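You operate a simulated robot arm through the tools that you are given. There is no shell and no other tool. Be economical: measure what you need, move in short steps, check, and stop when the job is done.

Carry out the task below with a simulated robot arm. There is one attempt and no reset: what you move stays moved.

JOB
Wake the laptop with the mouse, close the open file and open Brimmow List.
Fine: push the mouse across to the middle of the mat's other half; raise the lid a little past upright so that you can read it.
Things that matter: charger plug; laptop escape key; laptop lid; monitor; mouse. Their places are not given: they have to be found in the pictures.

The check looks at the end state, three seconds after you hand in, the way a careful person would. Anything else that was tipped, shoved, dropped, spilled or broken makes it a failure. Lids that push on must go on centred and level and be pressed home; caps that screw on are set level and turned clockwise until they are tight.

ROBOT AND FRAMES
A 6-joint arm with a two-finger parallel gripper, fixed in place. Base frame: the origin is at the foot of the arm, x ahead of it, y to its left, z up. Lengths are in mm, angles in degrees, forces in N, time in s.
With the tool pointing down near the work surface it reaches from about 240 to 780 mm from the base axis. Its first joint turns from -166.0 to 166.0 degrees. Payload 3.91 kg.
The TCP is the grasp point between the finger pads, 30 mm short of the fingertips. In the tool frame z runs along the fingers and y along their closing line. The gripper opens to 110 mm. The fingers are 20 mm wide and 10 mm thick; the gripper's body (48 by 112 mm) begins 55 mm behind the TCP.
Orientation is told as [roll, pitch, yaw] about the base's x, y, z axes, in that order, counted from this pose: with the fingers straight down and closing along the base's y, the tool's x points along the base's -x, its y along +y and its z along -z.

CONTROLS
- The arm moves only by the tool jog_arm. Its argument "plan" is a list of rows, each an object of numbers (a shift or turn left out is 0, a gripper value left out holds the last): "tx", "ty", "tz": the shift along the base's x, y, z in mm; "ax", "ay", "az": the turn, a rotation vector about the base's x, y, z in degrees. In form: [{"tx": .., "ty": .., "tz": .., "ax": .., "ay": .., "az": ..}, ...]. A call has 1 to 12 rows; each row shifts and turns the commanded pose from where the row before left it. "hand" is the finger opening in mm, from 0 to 110, set as the call begins (left out, the last holds). A row lasts 0.2 s, in which the tool goes at most 50 mm and 8.6 degrees; a call with a longer step from one row to the next is refused whole, and so is a gripper value outside its range. Where a pose cannot be reached the arm comes as near as it can. A force on the tool above 40 N (or 10 N above the force at the start of the call, whichever is more), or a blocked arm, ends the call early, and 0.2 s more pass. Each finger travels about 45 mm/s and halts on what it meets, pressing with about 38 N; the grip force reading is that of the motor and also rises with nothing between the fingers. The clock runs only during rows and for 0.2 s after the last one: add rows that do not move to give the fingers time. The reply holds the time, the measured pose of the TCP, the force on the tool along the base axes, the opening and the grip force, in the units named above and with some noise, with the torque about the TCP (base axes, N m) and any sound that the robot's microphone picked up.
- Cameras (640 x 400 px; columns grow to the right, rows downward): "scene" is fixed at [219.2, -649.3, 1570.9]; the picture's right is [0.77, -0.63, 0.00], its down [-0.53, -0.64, -0.55] and it looks along [0.35, 0.43, -0.83] (base axes); focal length 222 px, centre (320, 200). "wrist" rides on the gripper at [77, 7, -114] in the tool frame; the picture's right is [-0.09, 1.00, 0.00], its down [-0.80, -0.07, -0.59] and it looks along [-0.59, -0.05, 0.80] (tool axes); focal length 270 px, centre (320, 200).
- capture(camera): a new picture of that camera. The clock stands still meanwhile.
- slide_trunk(by): slides the trunk up (or, below 0, down) by that many mm; the arm rides with it, the base frame stays. It gives what a move gives, with no picture.
- probe_pixels(camera, pixels): for up to 12 pixels [column, row] of the newest picture of that camera ("zoom" is the newest enlarged one), the place [x, y, z] in the base frame of the surface seen there, good to about 3 mm. The clock stands still meanwhile.
- close_up(camera, box): a new picture of the part [left, top, right, bottom] of that camera's present view, enlarged. The clock stands still meanwhile.
- job_done(): hands the job in; it is judged then, once.

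Keep the steps short. Do not move on a guess: measure, check each grasp and each placing, and mend mistakes. In all there are 80 turns and 38 pictures (those below and enlarged ones count). Leave the gripper open and the arm clear of the work at the hand-in unless told otherwise, and finish with a single line.

The tools are called as a command line: name --argument value ..., lists and objects as JSON in quotes. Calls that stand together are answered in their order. jog_arm: Moves the arm, as the interface text tells. Its arguments: {"type":"object","properties":{"plan":{"type":"array","items":{"type":"object","properties":{"tx":{"type":"number"},"ty":{"type":"number"},"tz":{"type":"number"},"ax":{"type":"number"},"ay":{"type":"number"},"az":{"type":"number"}}}},"hand":{"type":"number"}},"required":["plan"]} The other tools are called the same way: slide_trunk (by) slides the trunk up or down; capture (camera) takes a picture; probe_pixels (camera, pixels) gives the place of the surface under pixels of a picture; close_up (camera, box) takes an enlarged picture of a part of a camera's view; job_done () hands the job in.

At the start:

```text
t: 0.0
ee_pos: [243.2, -328.5, 1218.6]
tcp_rot: [0.0, 0.0, 0.0]
ft_force: [0.3, -0.4, -0.7]
moment: [-0.01, -0.01, 0.01]
opening: 110.2
grip_force: 0.0
trunk travel left (down, up): [-575.0, 35.0]
```

scene: 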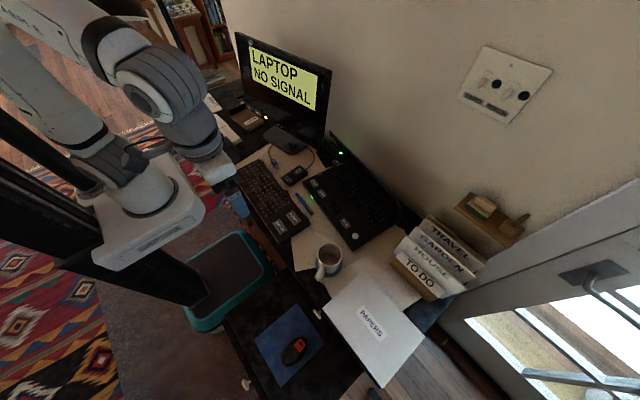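
wrist: 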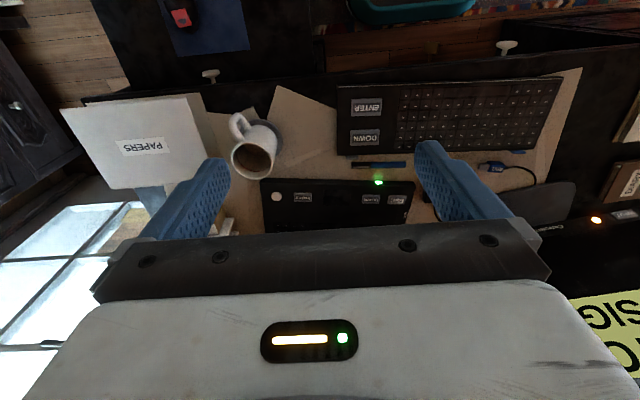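

I see the monitor showing "LAPTOP NO SIGNAL", the laptop around (350,195) and the mouse on a blue mat around (290,350). Next I enlarge those parts.

close_up --camera "scene" --box '[230, 120, 410, 260]'

close_up --camera "scene" --box '[230, 300, 350, 400]'

```text
2.86 times, centred on (320, 190) of scene
```

zoom: 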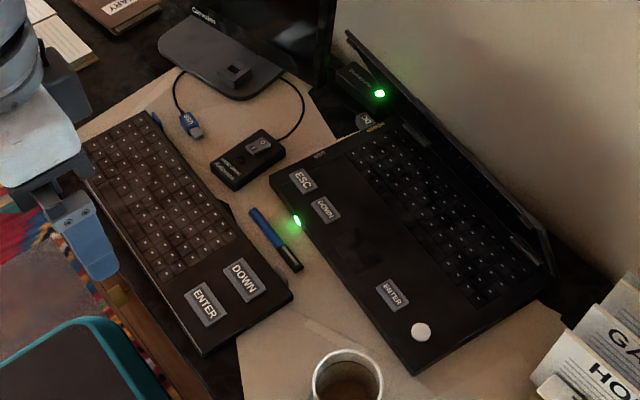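

```text
4.00 times, centred on (290, 350) of scene
```

zoom: 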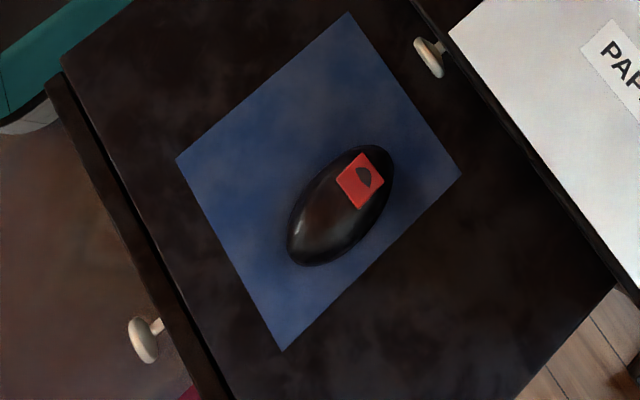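

Both views are clear. Next I measure the laptop, its keys, its lid, the charger items, the mat and the mouse.

probe_pixels --camera "zoom" --pixels '[[176, 160], [348, 13], [460, 173], [283, 350], [338, 205], [360, 183], [295, 255], [385, 160], [330, 215], [120, 100], [430, 55], [145, 340]]'

probe_pixels --camera "scene" --pixels '[[304, 182], [312, 193], [346, 223], [355, 236], [299, 183], [355, 249], [330, 134], [392, 207], [360, 160], [385, 215], [346, 153], [296, 174]]'

close_up --camera "scene" --box '[310, 120, 410, 220]'

close_up --camera "wrist" --box '[230, 140, 450, 240]'

```text
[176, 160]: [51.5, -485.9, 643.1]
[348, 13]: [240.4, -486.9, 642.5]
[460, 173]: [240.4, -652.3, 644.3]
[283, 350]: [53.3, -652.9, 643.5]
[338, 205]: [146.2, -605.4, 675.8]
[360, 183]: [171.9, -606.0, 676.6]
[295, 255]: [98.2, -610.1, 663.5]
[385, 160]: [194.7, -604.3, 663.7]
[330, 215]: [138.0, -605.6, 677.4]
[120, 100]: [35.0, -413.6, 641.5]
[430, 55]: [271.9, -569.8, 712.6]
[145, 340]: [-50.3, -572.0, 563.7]
```

```text
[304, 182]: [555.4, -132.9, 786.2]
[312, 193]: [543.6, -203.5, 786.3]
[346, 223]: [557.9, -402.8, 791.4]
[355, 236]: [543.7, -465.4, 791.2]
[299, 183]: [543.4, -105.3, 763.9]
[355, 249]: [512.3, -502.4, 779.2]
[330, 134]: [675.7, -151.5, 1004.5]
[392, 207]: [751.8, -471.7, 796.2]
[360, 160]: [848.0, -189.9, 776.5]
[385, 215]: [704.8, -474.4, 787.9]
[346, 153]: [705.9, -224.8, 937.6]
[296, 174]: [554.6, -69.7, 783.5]
```

```text
4.00 times, centred on (360, 170) of scene
```

zoom: 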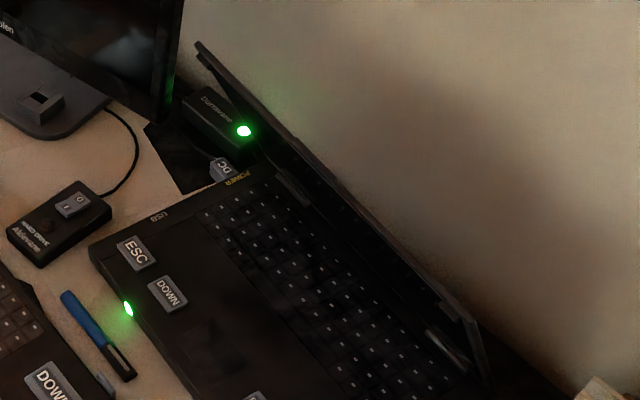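

```text
2.91 times, centred on (340, 190) of wrist
```

zoom: 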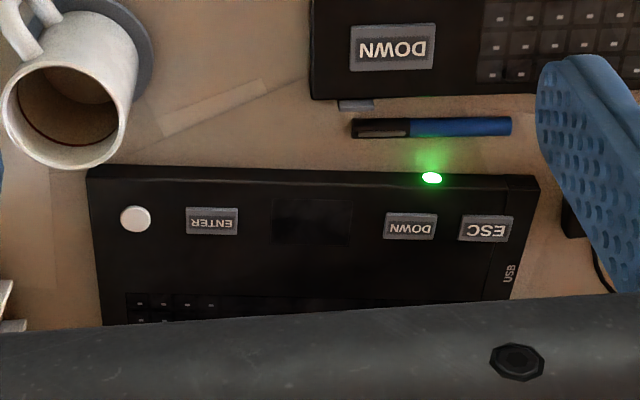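

The mat spans x 51–240, y -653 to -487, and the mouse sits at about (146, -605). The other half's middle is about (146, -529). The lid is seen nearly edge-on, so I enlarge it again to measure it.

close_up --camera "scene" --box '[300, 120, 440, 240]'

```text
3.33 times, centred on (370, 180) of scene
```

zoom: 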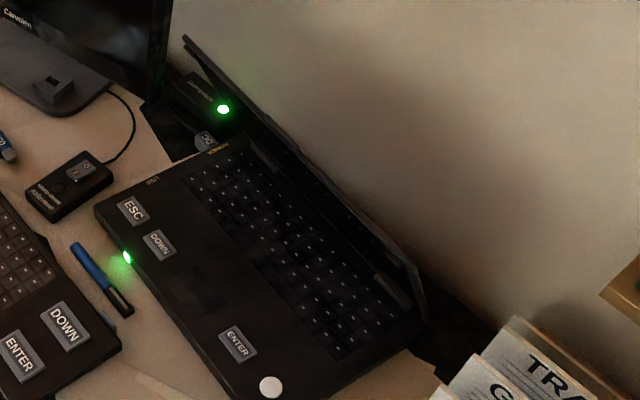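

probe_pixels --camera "zoom" --pixels '[[187, 42], [412, 268], [424, 312], [300, 150], [330, 190], [262, 158], [395, 290], [133, 211], [158, 243], [237, 341], [270, 387], [205, 140]]'

probe_pixels --camera "zoom" --pixels '[[97, 207], [215, 70], [245, 98], [355, 208], [385, 240], [310, 130], [196, 90], [82, 167], [420, 285], [320, 172], [290, 160], [450, 150]]'

```text
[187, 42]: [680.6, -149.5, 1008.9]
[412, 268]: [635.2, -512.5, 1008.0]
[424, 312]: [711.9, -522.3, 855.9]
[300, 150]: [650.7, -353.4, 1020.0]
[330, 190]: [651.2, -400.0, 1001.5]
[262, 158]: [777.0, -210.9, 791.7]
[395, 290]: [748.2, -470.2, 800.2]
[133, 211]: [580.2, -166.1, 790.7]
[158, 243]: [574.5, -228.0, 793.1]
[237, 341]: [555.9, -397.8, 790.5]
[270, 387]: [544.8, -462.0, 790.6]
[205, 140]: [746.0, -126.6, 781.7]
```

```text
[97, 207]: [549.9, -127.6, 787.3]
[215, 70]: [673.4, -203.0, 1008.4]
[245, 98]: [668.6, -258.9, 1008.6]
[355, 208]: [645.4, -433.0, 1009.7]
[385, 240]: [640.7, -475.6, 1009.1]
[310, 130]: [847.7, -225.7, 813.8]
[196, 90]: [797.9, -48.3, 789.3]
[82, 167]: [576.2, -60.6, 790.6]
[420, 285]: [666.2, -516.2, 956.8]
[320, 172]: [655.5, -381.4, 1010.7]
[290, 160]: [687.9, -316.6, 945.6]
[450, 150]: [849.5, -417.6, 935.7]
```

The lid leans about 25° toward the user: its top edge is at x≈658 and z≈1009, and the hinge is at x≈763 and z≈792. The laptop is turned about -7°. Before lowering the trunk, I check what lies around and under the arm.

probe_pixels --camera "scene" --pixels '[[225, 265], [265, 260], [240, 190], [262, 225], [285, 238], [298, 265], [325, 260], [320, 310], [345, 300], [150, 230], [110, 270], [245, 385]]'

```text
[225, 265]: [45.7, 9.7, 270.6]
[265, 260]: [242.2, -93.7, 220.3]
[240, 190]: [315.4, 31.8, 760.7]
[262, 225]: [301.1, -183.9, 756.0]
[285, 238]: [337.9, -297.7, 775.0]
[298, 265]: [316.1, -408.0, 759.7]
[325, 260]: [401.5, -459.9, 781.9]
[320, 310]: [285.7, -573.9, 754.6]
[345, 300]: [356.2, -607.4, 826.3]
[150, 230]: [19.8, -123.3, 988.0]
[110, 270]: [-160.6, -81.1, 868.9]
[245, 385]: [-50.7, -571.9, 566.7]
```

The desk's front edge is at x≈285, z≈757, and the mat cabinet is clear of it. I move the tool over the mouse while still high, then lower the trunk.

jog_arm --plan '[{"tx": -14, "ty": -40}, {"tx": -14, "ty": -40}, {"tx": -14, "ty": -40}, {"tx": -14, "ty": -40}, {"tx": -14, "ty": -40}, {"tx": -14, "ty": -40}, {"tx": -13, "ty": -36}, {}]'

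slide_trunk --by -350

capture --camera "wrist"

```text
t: 1.8
ee_pos: [143.9, -604.0, 1219.1]
tcp_rot: [0.0, -0.1, 0.0]
ft_force: [1.1, 0.8, 0.1]
moment: [0.01, -0.01, -0.01]
opening: 110.4
grip_force: 0.1
trunk travel left (down, up): [-575.0, 35.0]
```

```text
t: 5.2
ee_pos: [144.3, -604.3, 870.9]
tcp_rot: [0.0, 0.1, 0.0]
ft_force: [0.0, -0.2, 0.4]
moment: [-0.01, 0.0, -0.02]
opening: 110.0
grip_force: 0.1
trunk travel left (down, up): [-225.0, 385.0]
```

```text
30 pictures are left
```

wrist: 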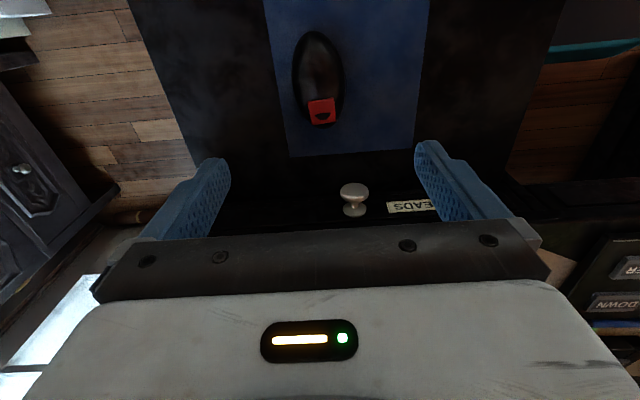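

The mouse is at (318,78). I measure its edges before closing the fingers around it.

probe_pixels --camera "wrist" --pixels '[[318, 32], [293, 75], [343, 75], [296, 75], [340, 75], [322, 123], [318, 75], [305, 100], [337, 98], [278, 75], [420, 75], [348, 155]]'

```text
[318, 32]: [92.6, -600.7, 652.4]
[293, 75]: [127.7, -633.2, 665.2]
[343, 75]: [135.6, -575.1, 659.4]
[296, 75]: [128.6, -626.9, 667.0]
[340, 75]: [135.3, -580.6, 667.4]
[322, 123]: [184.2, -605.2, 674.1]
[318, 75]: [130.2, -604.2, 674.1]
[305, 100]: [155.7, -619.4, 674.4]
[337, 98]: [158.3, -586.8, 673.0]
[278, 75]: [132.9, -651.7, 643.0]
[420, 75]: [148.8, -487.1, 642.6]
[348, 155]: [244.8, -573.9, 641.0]
```

The mouse is 60 mm wide and centred at about (143, -604). I set the opening to 74 mm and lower the fingers astride it, keeping the tips 7 mm above the mat.

jog_arm --hand 74 --plan '[{}, {}, {"tz": -40}, {"tz": -40}, {"tz": -40}, {"tz": -30}, {"tz": -20}, {"tz": -15}, {"tz": -5}, {}]'

capture --camera "wrist"

```text
t: 7.4
ee_pos: [144.0, -604.9, 679.9]
tcp_rot: [-0.1, -0.1, -0.1]
ft_force: [0.0, -0.6, 0.1]
moment: [0.03, -0.03, 0.01]
opening: 74.0
grip_force: 0.0
trunk travel left (down, up): [-225.0, 385.0]
```

```text
29 pictures are left
```

wrist: 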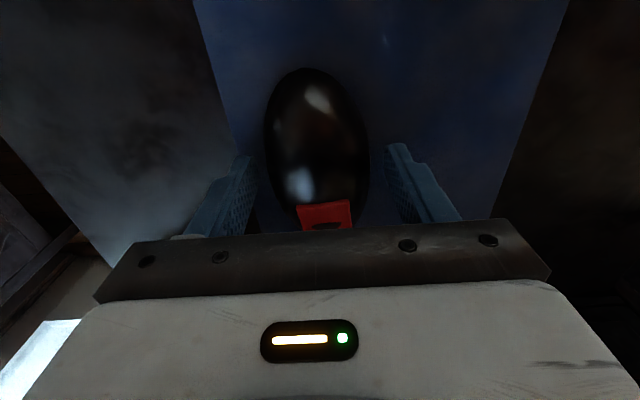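

The fingers stand on both sides of the mouse without touching it. I push it slowly along +y.

jog_arm --plan '[{"ty": 5}, {"ty": 7}, {"ty": 8}, {"ty": 8}, {"ty": 8}, {"ty": 8}, {"ty": 8}, {"ty": 8}, {"ty": 8}, {"ty": 8}, {"ty": 6}, {}]'

capture --camera "wrist"

```text
t: 10.0
ee_pos: [145.1, -522.6, 680.2]
tcp_rot: [0.0, 0.1, 0.0]
ft_force: [-1.2, 0.2, 0.3]
moment: [0.02, 0.01, 0.01]
opening: 74.3
grip_force: 0.1
trunk travel left (down, up): [-225.0, 385.0]
```

```text
28 pictures are left
```

wrist: 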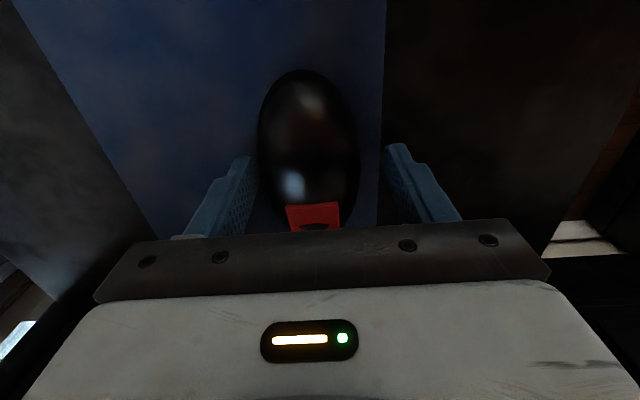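

The mouse moved with the fingers. I back the fingers off sideways to recentre them, rise clear and check from the scene camera.

jog_arm --plan '[{"ty": -4}, {"tz": 15}, {"tz": 30}, {"tz": 45}, {"tz": 45}, {"tz": 45}, {"tz": 45}, {"tz": 45}, {}]'

capture --camera "scene"

capture --camera "wrist"

```text
t: 12.0
ee_pos: [144.5, -526.6, 949.0]
tcp_rot: [0.0, -0.1, 0.0]
ft_force: [0.4, -0.2, 0.1]
moment: [0.02, -0.02, -0.02]
opening: 73.8
grip_force: 0.2
trunk travel left (down, up): [-225.0, 385.0]
```

```text
27 pictures are left
```

scene: 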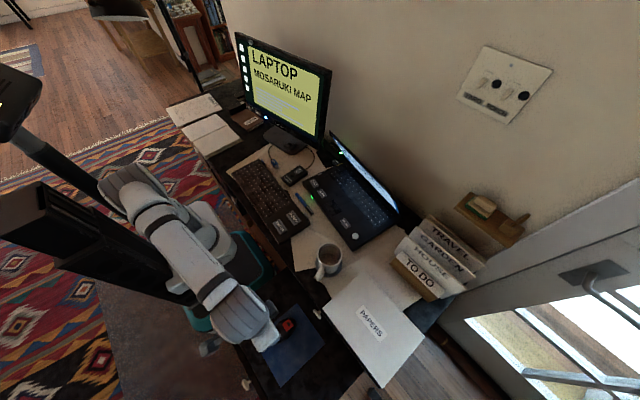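

```text
26 pictures are left
```

wrist: 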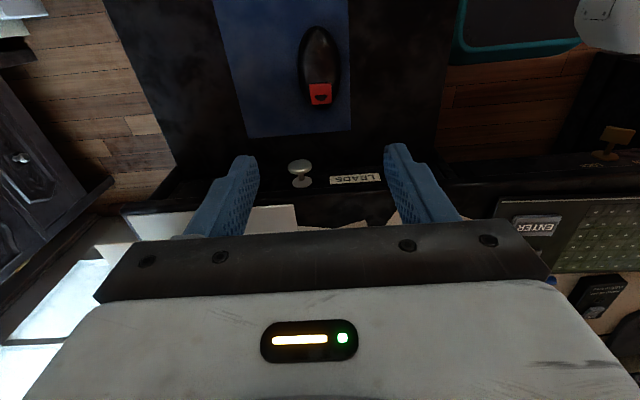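

The laptop is awake and the monitor shows the open file "MOSARUKI MAP". I measure the mouse's new position.

probe_pixels --camera "wrist" --pixels '[[319, 27], [302, 65], [338, 65], [320, 65], [321, 105], [299, 65], [341, 65]]'

close_up --camera "scene" --box '[225, 25, 345, 115]'

```text
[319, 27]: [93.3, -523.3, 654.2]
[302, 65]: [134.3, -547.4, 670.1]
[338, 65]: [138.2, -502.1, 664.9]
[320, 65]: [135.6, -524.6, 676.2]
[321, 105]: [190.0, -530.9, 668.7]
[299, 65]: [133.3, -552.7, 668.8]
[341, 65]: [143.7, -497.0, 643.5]
```

```text
4.44 times, centred on (285, 70) of scene
```

zoom: 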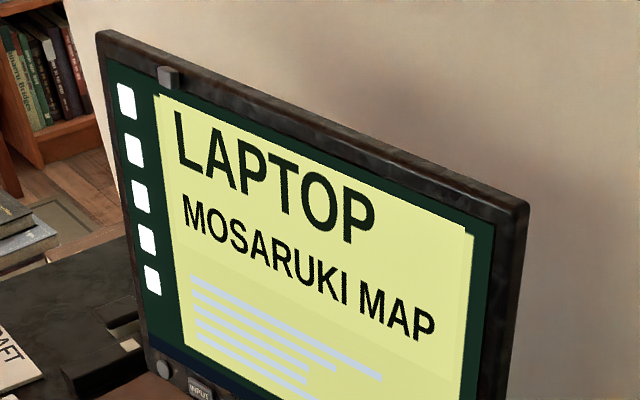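

The mouse is centred at about (143, -526), which is good. Next is the lid, so I measure the monitor's edges to plan a clear path and look at the lid in its present state.

probe_pixels --camera "zoom" --pixels '[[525, 205], [505, 395], [100, 35], [190, 392], [300, 130]]'

slide_trunk --by 150

```text
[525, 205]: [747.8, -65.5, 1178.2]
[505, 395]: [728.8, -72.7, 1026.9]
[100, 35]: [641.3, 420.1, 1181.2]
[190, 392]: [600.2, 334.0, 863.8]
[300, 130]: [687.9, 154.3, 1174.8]
```

```text
t: 13.8
ee_pos: [145.0, -526.6, 1098.7]
tcp_rot: [0.1, 0.1, 0.0]
ft_force: [1.1, -0.5, -0.1]
moment: [0.01, 0.0, -0.03]
opening: 74.0
grip_force: 0.1
trunk travel left (down, up): [-375.0, 235.0]
```

The monitor's right edge is at y≈-70, so a path at y≈-320 is clear. I close the fingers and swing toward the laptop while tilting the tool to point forward.

jog_arm --hand 0 --plan '[{"tx": 40, "ty": 25}, {"tx": 40, "ty": 25}, {"tx": 40, "ty": 25}, {"tx": 40, "ty": 25}, {"tx": 35, "ty": 20, "ay": -8}, {"tx": 35, "ty": 20, "ay": -8}, {"tx": 35, "ty": 20, "ay": -8}, {"tx": 35, "ty": 20, "ay": -8}, {"tx": 30, "ty": 20, "ay": -8}, {"tx": 30, "ty": 6, "ay": -8}, {"tx": 30, "ay": -8}, {}]'

```text
t: 16.4
ee_pos: [536.1, -320.2, 1098.3]
tcp_rot: [0.0, -56.0, -0.1]
ft_force: [0.3, 0.3, 0.0]
moment: [-0.03, 0.03, -0.04]
opening: 0.2
grip_force: 37.5
trunk travel left (down, up): [-375.0, 235.0]
```

All is clear so far. I finish the tilt to 80° and lower in front of the lid's upper part.

jog_arm --plan '[{"tx": 10, "ay": -8}, {"tx": 10, "ay": -8}, {"tx": 10, "ay": -8}, {"tz": -35}, {"tz": -35}, {"tz": -35}, {"tz": -28}, {}]'

capture --camera "scene"

capture --camera "wrist"

```text
t: 18.2
ee_pos: [565.0, -324.3, 966.6]
tcp_rot: [0.1, -79.9, -0.2]
ft_force: [-0.3, -0.9, -0.5]
moment: [0.0, 0.01, -0.03]
opening: 0.2
grip_force: 37.2
trunk travel left (down, up): [-375.0, 235.0]
```

```text
24 pictures are left
```

scene: 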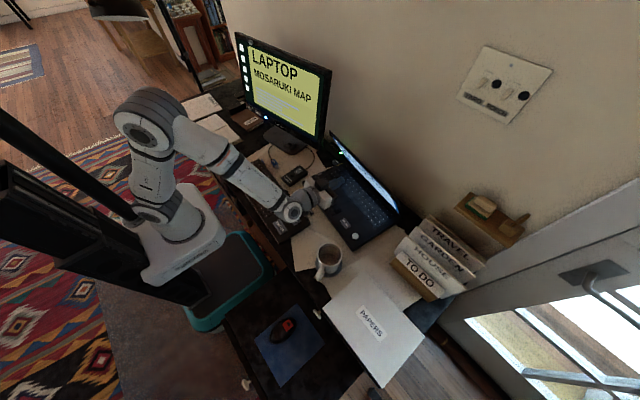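

```text
23 pictures are left
```

wrist: 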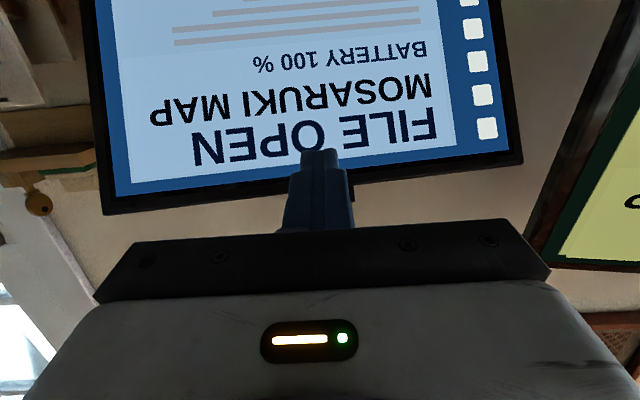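

The lid's screen is straight ahead and the tip is at z≈961, below the lid's top at 1009. I push along the laptop's depth direction in small rows.

jog_arm --plan '[{"tx": 25, "ty": -3}, {"tx": 25, "ty": -3}, {"tx": 20, "ty": -2}, {"tx": 10, "ty": -1}, {"tx": 10, "ty": -1}, {"tx": 10, "ty": -1}, {"tx": 10, "ty": -1}, {"tx": 10, "ty": -1}, {"tx": 10, "ty": -1}]'

```text
t: 20.2
ee_pos: [695.2, -334.3, 967.0]
tcp_rot: [0.1, -80.0, -0.1]
ft_force: [-1.5, -0.3, 0.9]
moment: [0.0, -0.03, -0.02]
opening: 0.0
grip_force: 37.1
trunk travel left (down, up): [-375.0, 235.0]
```

jog_arm --plan '[{"tx": 10, "ty": -1}, {"tx": 10, "ty": -1}, {"tx": 10, "ty": -1}, {"tx": 8, "ty": -1}, {"tx": 8, "ty": -1}, {}]'

capture --camera "scene"

```text
t: 21.6
ee_pos: [742.2, -340.5, 965.3]
tcp_rot: [0.2, -80.1, -0.3]
ft_force: [-0.9, -0.4, 0.9]
moment: [-0.03, -0.05, -0.02]
opening: 0.0
grip_force: 37.4
trunk travel left (down, up): [-375.0, 235.0]
```

```text
22 pictures are left
```

scene: 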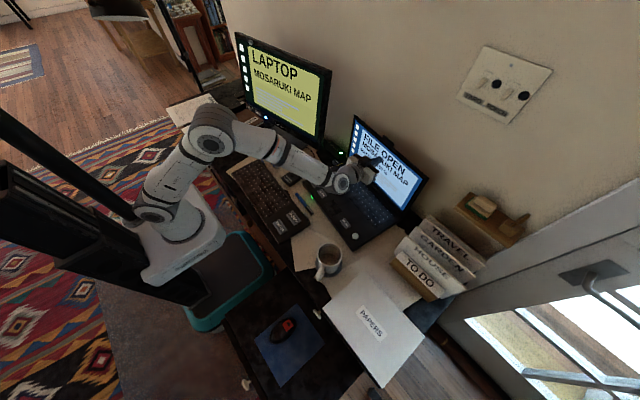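

The lid is moving up well and its screen is readable. I measure its angle now.

probe_pixels --camera "scene" --pixels '[[354, 117], [425, 180], [359, 124], [420, 180], [350, 150], [402, 208], [408, 200], [400, 190], [390, 195], [345, 145]]'

```text
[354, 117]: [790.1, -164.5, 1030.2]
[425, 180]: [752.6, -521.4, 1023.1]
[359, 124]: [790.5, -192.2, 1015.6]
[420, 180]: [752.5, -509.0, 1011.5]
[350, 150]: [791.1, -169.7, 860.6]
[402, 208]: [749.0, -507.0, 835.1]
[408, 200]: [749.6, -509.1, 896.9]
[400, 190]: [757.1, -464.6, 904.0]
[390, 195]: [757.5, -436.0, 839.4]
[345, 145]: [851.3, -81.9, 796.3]
```

The lid is now about 1° past upright. I add about 22 mm to bring it to about 8° past, which still leaves room to the wall at x≈850.

jog_arm --plan '[{"tx": 8, "ty": -1}, {"tx": 7, "ty": -1}, {"tx": 7, "ty": -1}, {}, {"tx": -20}, {"tx": -40}, {"tx": -45}, {"tx": -45}, {}]'

capture --camera "scene"

```text
t: 23.6
ee_pos: [612.7, -344.1, 967.7]
tcp_rot: [0.2, -80.0, -0.2]
ft_force: [-0.4, 0.0, 0.2]
moment: [-0.03, 0.0, 0.0]
opening: 0.0
grip_force: 37.3
trunk travel left (down, up): [-375.0, 235.0]
```

```text
21 pictures are left
```

scene: 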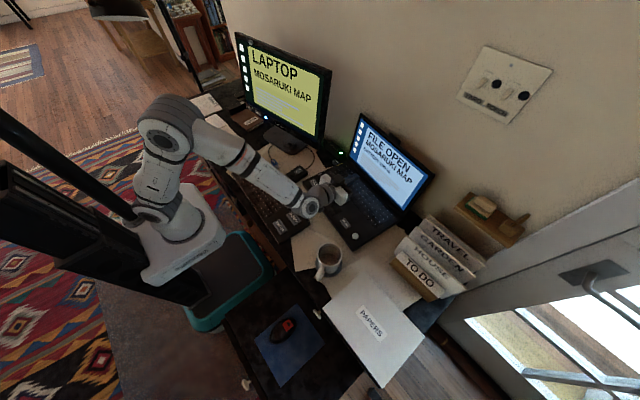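

The arm backed off and the lid stayed. I measure its angle again and read the screen.

probe_pixels --camera "scene" --pixels '[[431, 176], [426, 182], [415, 195], [403, 208], [390, 195], [400, 160], [362, 118], [352, 150]]'

close_up --camera "scene" --box '[335, 105, 445, 215]'

```text
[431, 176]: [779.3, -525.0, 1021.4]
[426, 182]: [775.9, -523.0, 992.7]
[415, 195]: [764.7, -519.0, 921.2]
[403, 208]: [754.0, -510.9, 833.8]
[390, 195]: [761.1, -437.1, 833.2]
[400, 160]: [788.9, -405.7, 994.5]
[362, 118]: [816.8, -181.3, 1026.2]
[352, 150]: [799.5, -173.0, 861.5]
```

```text
3.64 times, centred on (390, 160) of scene
```

zoom: 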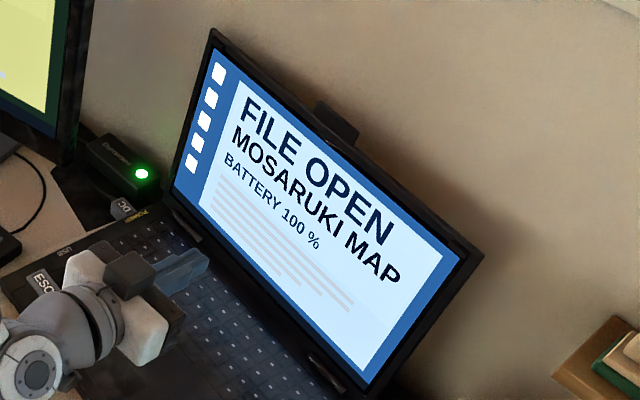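

The lid is about 8° past upright and the screen reads "FILE OPEN / MOSARUKI MAP". I rise, turn the tool straight down again and go above the ESC key at about (580, -166).

jog_arm --plan '[{"tx": -20, "tz": 40}, {"tx": -13, "tz": 40}, {"ty": 18, "ay": 8}, {"ty": 18, "ay": 8}, {"ty": 18, "ay": 8}, {"ty": 18, "ay": 8}, {"ty": 18, "ay": 8}, {"ty": 18, "ay": 8}, {"ty": 18, "ay": 8}, {"ty": 18, "ay": 8}, {"ty": 18, "ay": 8}, {"ty": 16, "ay": 8}]'

jog_arm --plan '[{"tz": -45}, {"tz": -45}, {"tz": -45}, {"tz": -30}, {}]'

capture --camera "wrist"

```text
t: 26.2
ee_pos: [579.5, -165.4, 1045.6]
tcp_rot: [0.0, 0.1, -0.1]
ft_force: [-0.4, 0.4, 1.3]
moment: [-0.01, 0.02, 0.03]
opening: 0.0
grip_force: 38.0
trunk travel left (down, up): [-375.0, 235.0]
```

```text
t: 27.4
ee_pos: [581.5, -165.9, 881.0]
tcp_rot: [0.0, 0.0, -0.1]
ft_force: [-0.3, 0.4, 0.2]
moment: [0.01, 0.0, -0.01]
opening: 0.0
grip_force: 37.9
trunk travel left (down, up): [-375.0, 235.0]
```

```text
19 pictures are left
```

wrist: 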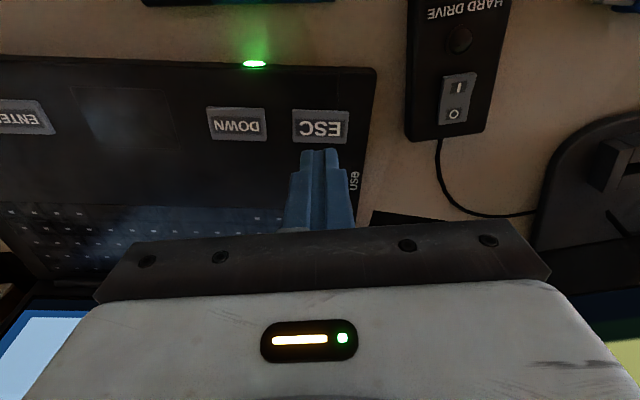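

I measure the centres of ESC (320,126), DOWN (237,124) and ENTER (22,117), plus the base beside them.

probe_pixels --camera "wrist" --pixels '[[320, 126], [294, 126], [346, 128], [320, 111], [320, 141], [237, 124], [237, 109], [237, 139], [22, 117], [280, 126], [30, 103], [30, 132]]'

```text
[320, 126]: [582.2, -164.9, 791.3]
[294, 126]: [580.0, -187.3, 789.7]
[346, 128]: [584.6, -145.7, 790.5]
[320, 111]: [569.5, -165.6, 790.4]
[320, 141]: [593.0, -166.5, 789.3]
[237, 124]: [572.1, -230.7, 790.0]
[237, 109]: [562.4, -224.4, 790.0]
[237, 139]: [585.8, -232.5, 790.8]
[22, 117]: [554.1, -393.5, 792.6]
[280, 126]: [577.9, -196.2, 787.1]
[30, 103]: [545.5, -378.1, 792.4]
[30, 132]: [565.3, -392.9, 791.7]
```

ESC's centre is (582, -166, 790) and the tool is right above it. I lower to just above the key, then press in small steps and come up.

jog_arm --plan '[{"tz": -30}, {"tz": -20}, {"tz": -6}, {"tz": -2}, {"tz": -2}, {}]'

jog_arm --plan '[{"tz": -1}, {"tz": -1}, {"tz": -1}, {"tz": 3}, {"tz": 20}, {}]'

close_up --camera "scene" --box '[230, 30, 450, 230]'

```text
t: 28.8
ee_pos: [579.3, -166.2, 820.0]
tcp_rot: [0.0, 0.0, 0.0]
ft_force: [-0.2, -0.5, 0.9]
moment: [-0.03, -0.04, 0.0]
opening: 0.0
grip_force: 37.5
trunk travel left (down, up): [-375.0, 235.0]
```

```text
t: 30.2
ee_pos: [579.8, -165.7, 840.4]
tcp_rot: [0.0, -0.1, 0.0]
ft_force: [0.2, 0.0, -0.4]
moment: [0.03, -0.03, 0.01]
opening: 0.0
grip_force: 37.6
trunk travel left (down, up): [-375.0, 235.0]
heard: click
```

```text
2.00 times, centred on (340, 130) of scene
```

zoom: 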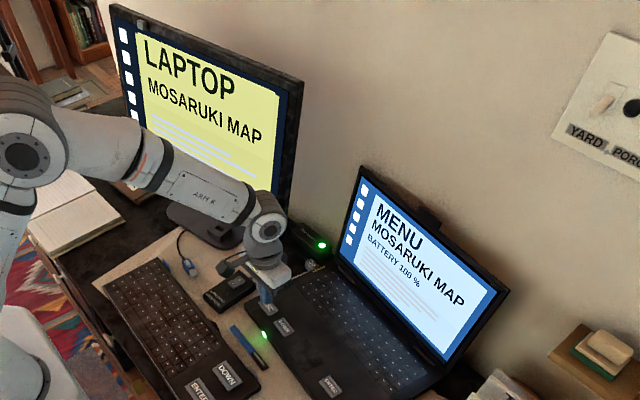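

A click was heard and the laptop now shows "MENU / MOSARUKI MAP". I go over to laptop DOWN at (574, -229) and press once.

jog_arm --plan '[{"tx": -3, "ty": -32}, {"tx": -3, "ty": -31}, {}, {"tz": -14}, {"tz": -6}, {"tz": -1}, {"tz": -1}, {"tz": -1}, {"tz": 3}, {"tz": 20}, {}]'

close_up --camera "scene" --box '[230, 30, 450, 230]'

```text
t: 32.6
ee_pos: [574.6, -227.7, 842.2]
tcp_rot: [0.0, 0.0, 0.0]
ft_force: [0.0, -0.1, -0.6]
moment: [0.0, 0.0, -0.04]
opening: 0.0
grip_force: 37.8
trunk travel left (down, up): [-375.0, 235.0]
heard: click
```

```text
2.00 times, centred on (340, 130) of scene
```

zoom: 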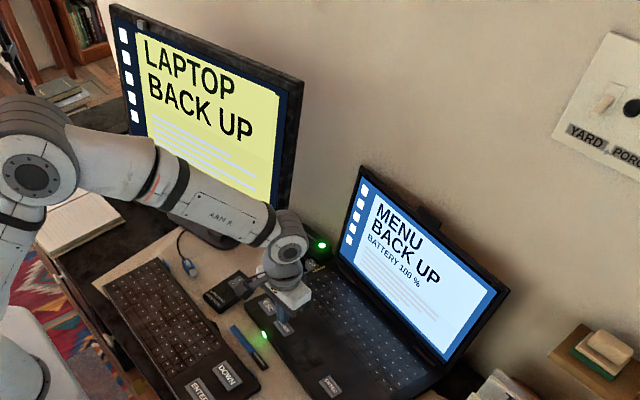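

The menu moved to "BACK UP", which I don't want. I press DOWN once more.

jog_arm --plan '[{"tz": -14}, {"tz": -6}, {"tz": -1}, {"tz": -1}, {"tz": -1}, {"tz": 3}, {"tz": 20}, {}]'

close_up --camera "scene" --box '[230, 30, 450, 230]'

```text
t: 34.4
ee_pos: [572.9, -229.1, 842.5]
tcp_rot: [0.1, -0.1, 0.0]
ft_force: [0.4, 1.1, 0.4]
moment: [-0.01, -0.04, 0.0]
opening: 0.0
grip_force: 37.7
trunk travel left (down, up): [-375.0, 235.0]
heard: click
```

```text
2.00 times, centred on (340, 130) of scene
```

zoom: 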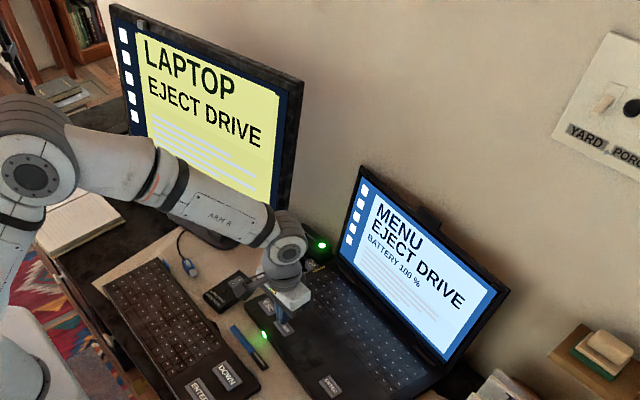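

The menu shows "EJECT DRIVE". I press DOWN again.

jog_arm --plan '[{"tz": -14}, {"tz": -6}, {"tz": -1}, {"tz": -1}, {"tz": -1}, {"tz": 3}, {"tz": 20}, {}]'

close_up --camera "scene" --box '[230, 30, 450, 230]'

```text
t: 36.2
ee_pos: [574.3, -228.6, 842.1]
tcp_rot: [-0.1, 0.0, 0.0]
ft_force: [0.5, 0.1, 1.0]
moment: [0.04, -0.02, -0.01]
opening: 0.0
grip_force: 37.8
trunk travel left (down, up): [-375.0, 235.0]
heard: click
```

```text
2.00 times, centred on (340, 130) of scene
```

zoom: 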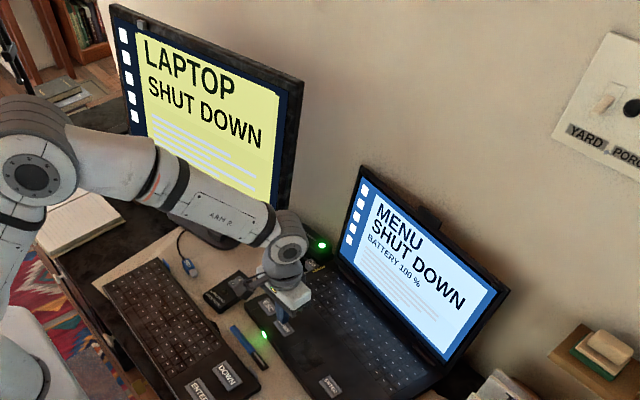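

The menu shows "SHUT DOWN". I press DOWN again.

jog_arm --plan '[{"tz": -14}, {"tz": -6}, {"tz": -1}, {"tz": -1}, {"tz": -1}, {"tz": 3}, {"tz": 20}, {}]'

close_up --camera "scene" --box '[230, 30, 450, 230]'

```text
t: 38.0
ee_pos: [574.4, -226.5, 840.4]
tcp_rot: [0.0, 0.0, 0.0]
ft_force: [1.1, -0.2, 0.1]
moment: [-0.01, -0.03, -0.02]
opening: 0.1
grip_force: 37.3
trunk travel left (down, up): [-375.0, 235.0]
heard: click
```

```text
2.00 times, centred on (340, 130) of scene
```

zoom: 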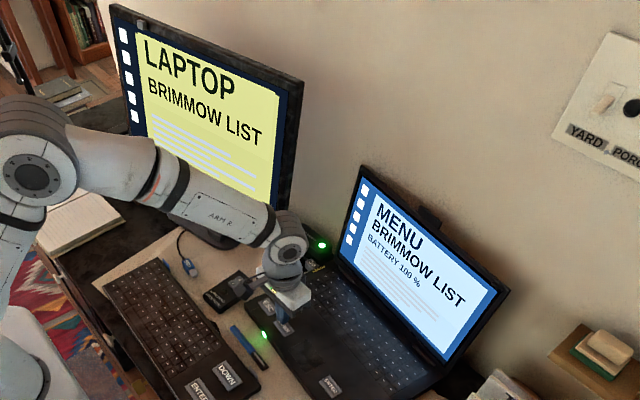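

"BRIMMOW LIST" is selected. I go above laptop ENTER at about (555, -397) and check the aim.

jog_arm --plan '[{"tz": 25}, {"tx": -5, "ty": -42}, {"tx": -5, "ty": -42}, {"tx": -5, "ty": -42}, {"tx": -4, "ty": -42}, {}]'

capture --camera "wrist"

```text
t: 39.4
ee_pos: [553.4, -395.8, 865.0]
tcp_rot: [0.0, 0.0, 0.0]
ft_force: [0.0, 0.6, -0.3]
moment: [0.0, 0.0, 0.03]
opening: 0.0
grip_force: 37.8
trunk travel left (down, up): [-375.0, 235.0]
```

```text
13 pictures are left
```

wrist: 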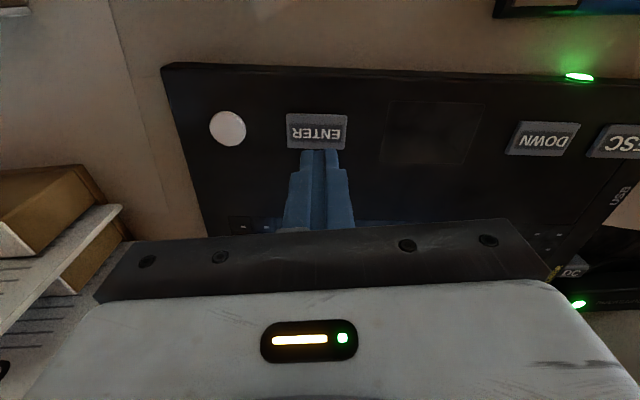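

The aim is on ENTER, which is centred at (317,131) just ahead of the fingertips. I measure it and press.

probe_pixels --camera "wrist" --pixels '[[317, 131], [289, 131], [346, 131]]'

jog_arm --plan '[{"tz": -25}, {"tz": -14}, {"tz": -6}, {"tz": -1}, {"tz": -1}, {"tz": -1}, {"tz": 3}, {"tz": 20}, {}]'

close_up --camera "scene" --box '[230, 30, 450, 230]'

```text
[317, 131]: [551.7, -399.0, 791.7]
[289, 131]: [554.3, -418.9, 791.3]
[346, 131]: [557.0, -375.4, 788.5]
```

```text
t: 41.4
ee_pos: [555.4, -397.7, 841.7]
tcp_rot: [-0.1, -0.1, 0.1]
ft_force: [-0.4, 1.4, -0.5]
moment: [-0.01, 0.01, 0.02]
opening: 0.0
grip_force: 38.0
trunk travel left (down, up): [-375.0, 235.0]
heard: click, click
```

```text
2.00 times, centred on (340, 130) of scene
```

zoom: 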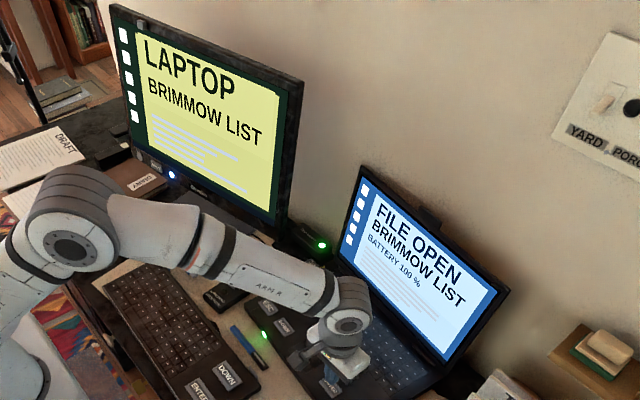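

The laptop shows "FILE OPEN / BRIMMOW LIST". I rise straight up, open the gripper, draw back toward the base and take a last look.

jog_arm --plan '[{"tz": 45}, {"tz": 45}, {"tz": 45}, {"tz": 45}, {"tz": 45}, {"tx": -45, "ty": 10}, {"tx": -45, "ty": 10}, {"tx": -45, "ty": 10}, {"tx": -45, "ty": 10}, {"tx": -45, "ty": 10}, {"tx": -45, "ty": 10}, {}]'

jog_arm --hand 110 --plan '[{}, {}, {}, {}, {}, {}, {}, {}]'

capture --camera "scene"

```text
t: 44.0
ee_pos: [285.9, -335.8, 1067.4]
tcp_rot: [0.0, 0.0, 0.0]
ft_force: [0.1, 0.9, -1.1]
moment: [-0.01, -0.02, 0.0]
opening: 0.0
grip_force: 38.2
trunk travel left (down, up): [-375.0, 235.0]
```

```text
t: 45.8
ee_pos: [286.4, -336.0, 1068.1]
tcp_rot: [0.0, 0.0, 0.1]
ft_force: [-0.6, 0.0, -0.3]
moment: [-0.03, 0.02, 0.03]
opening: 110.2
grip_force: 0.1
trunk travel left (down, up): [-375.0, 235.0]
```

```text
11 pictures are left
```

scene: 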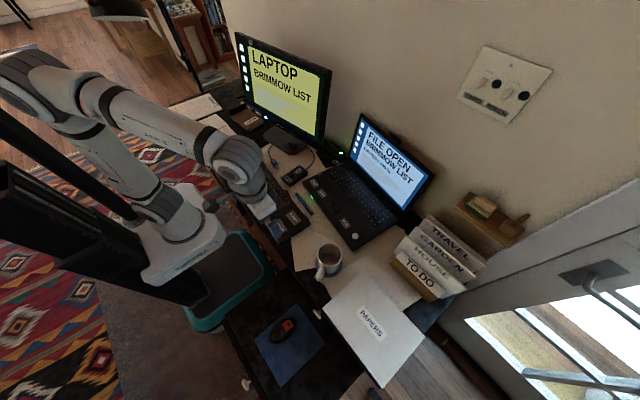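

Everything is in place: Brimmow List is open, the lid is past upright, the mouse is in the other half of the mat and nothing else has moved. I hand in.

job_done

```text
The job is handed in.
```

The laptop was woken with the mouse, the open file (Mosaruki Map) is closed and Brimmow List is open, with the lid about 8° past upright and the mouse in the middle of the mat's other half.
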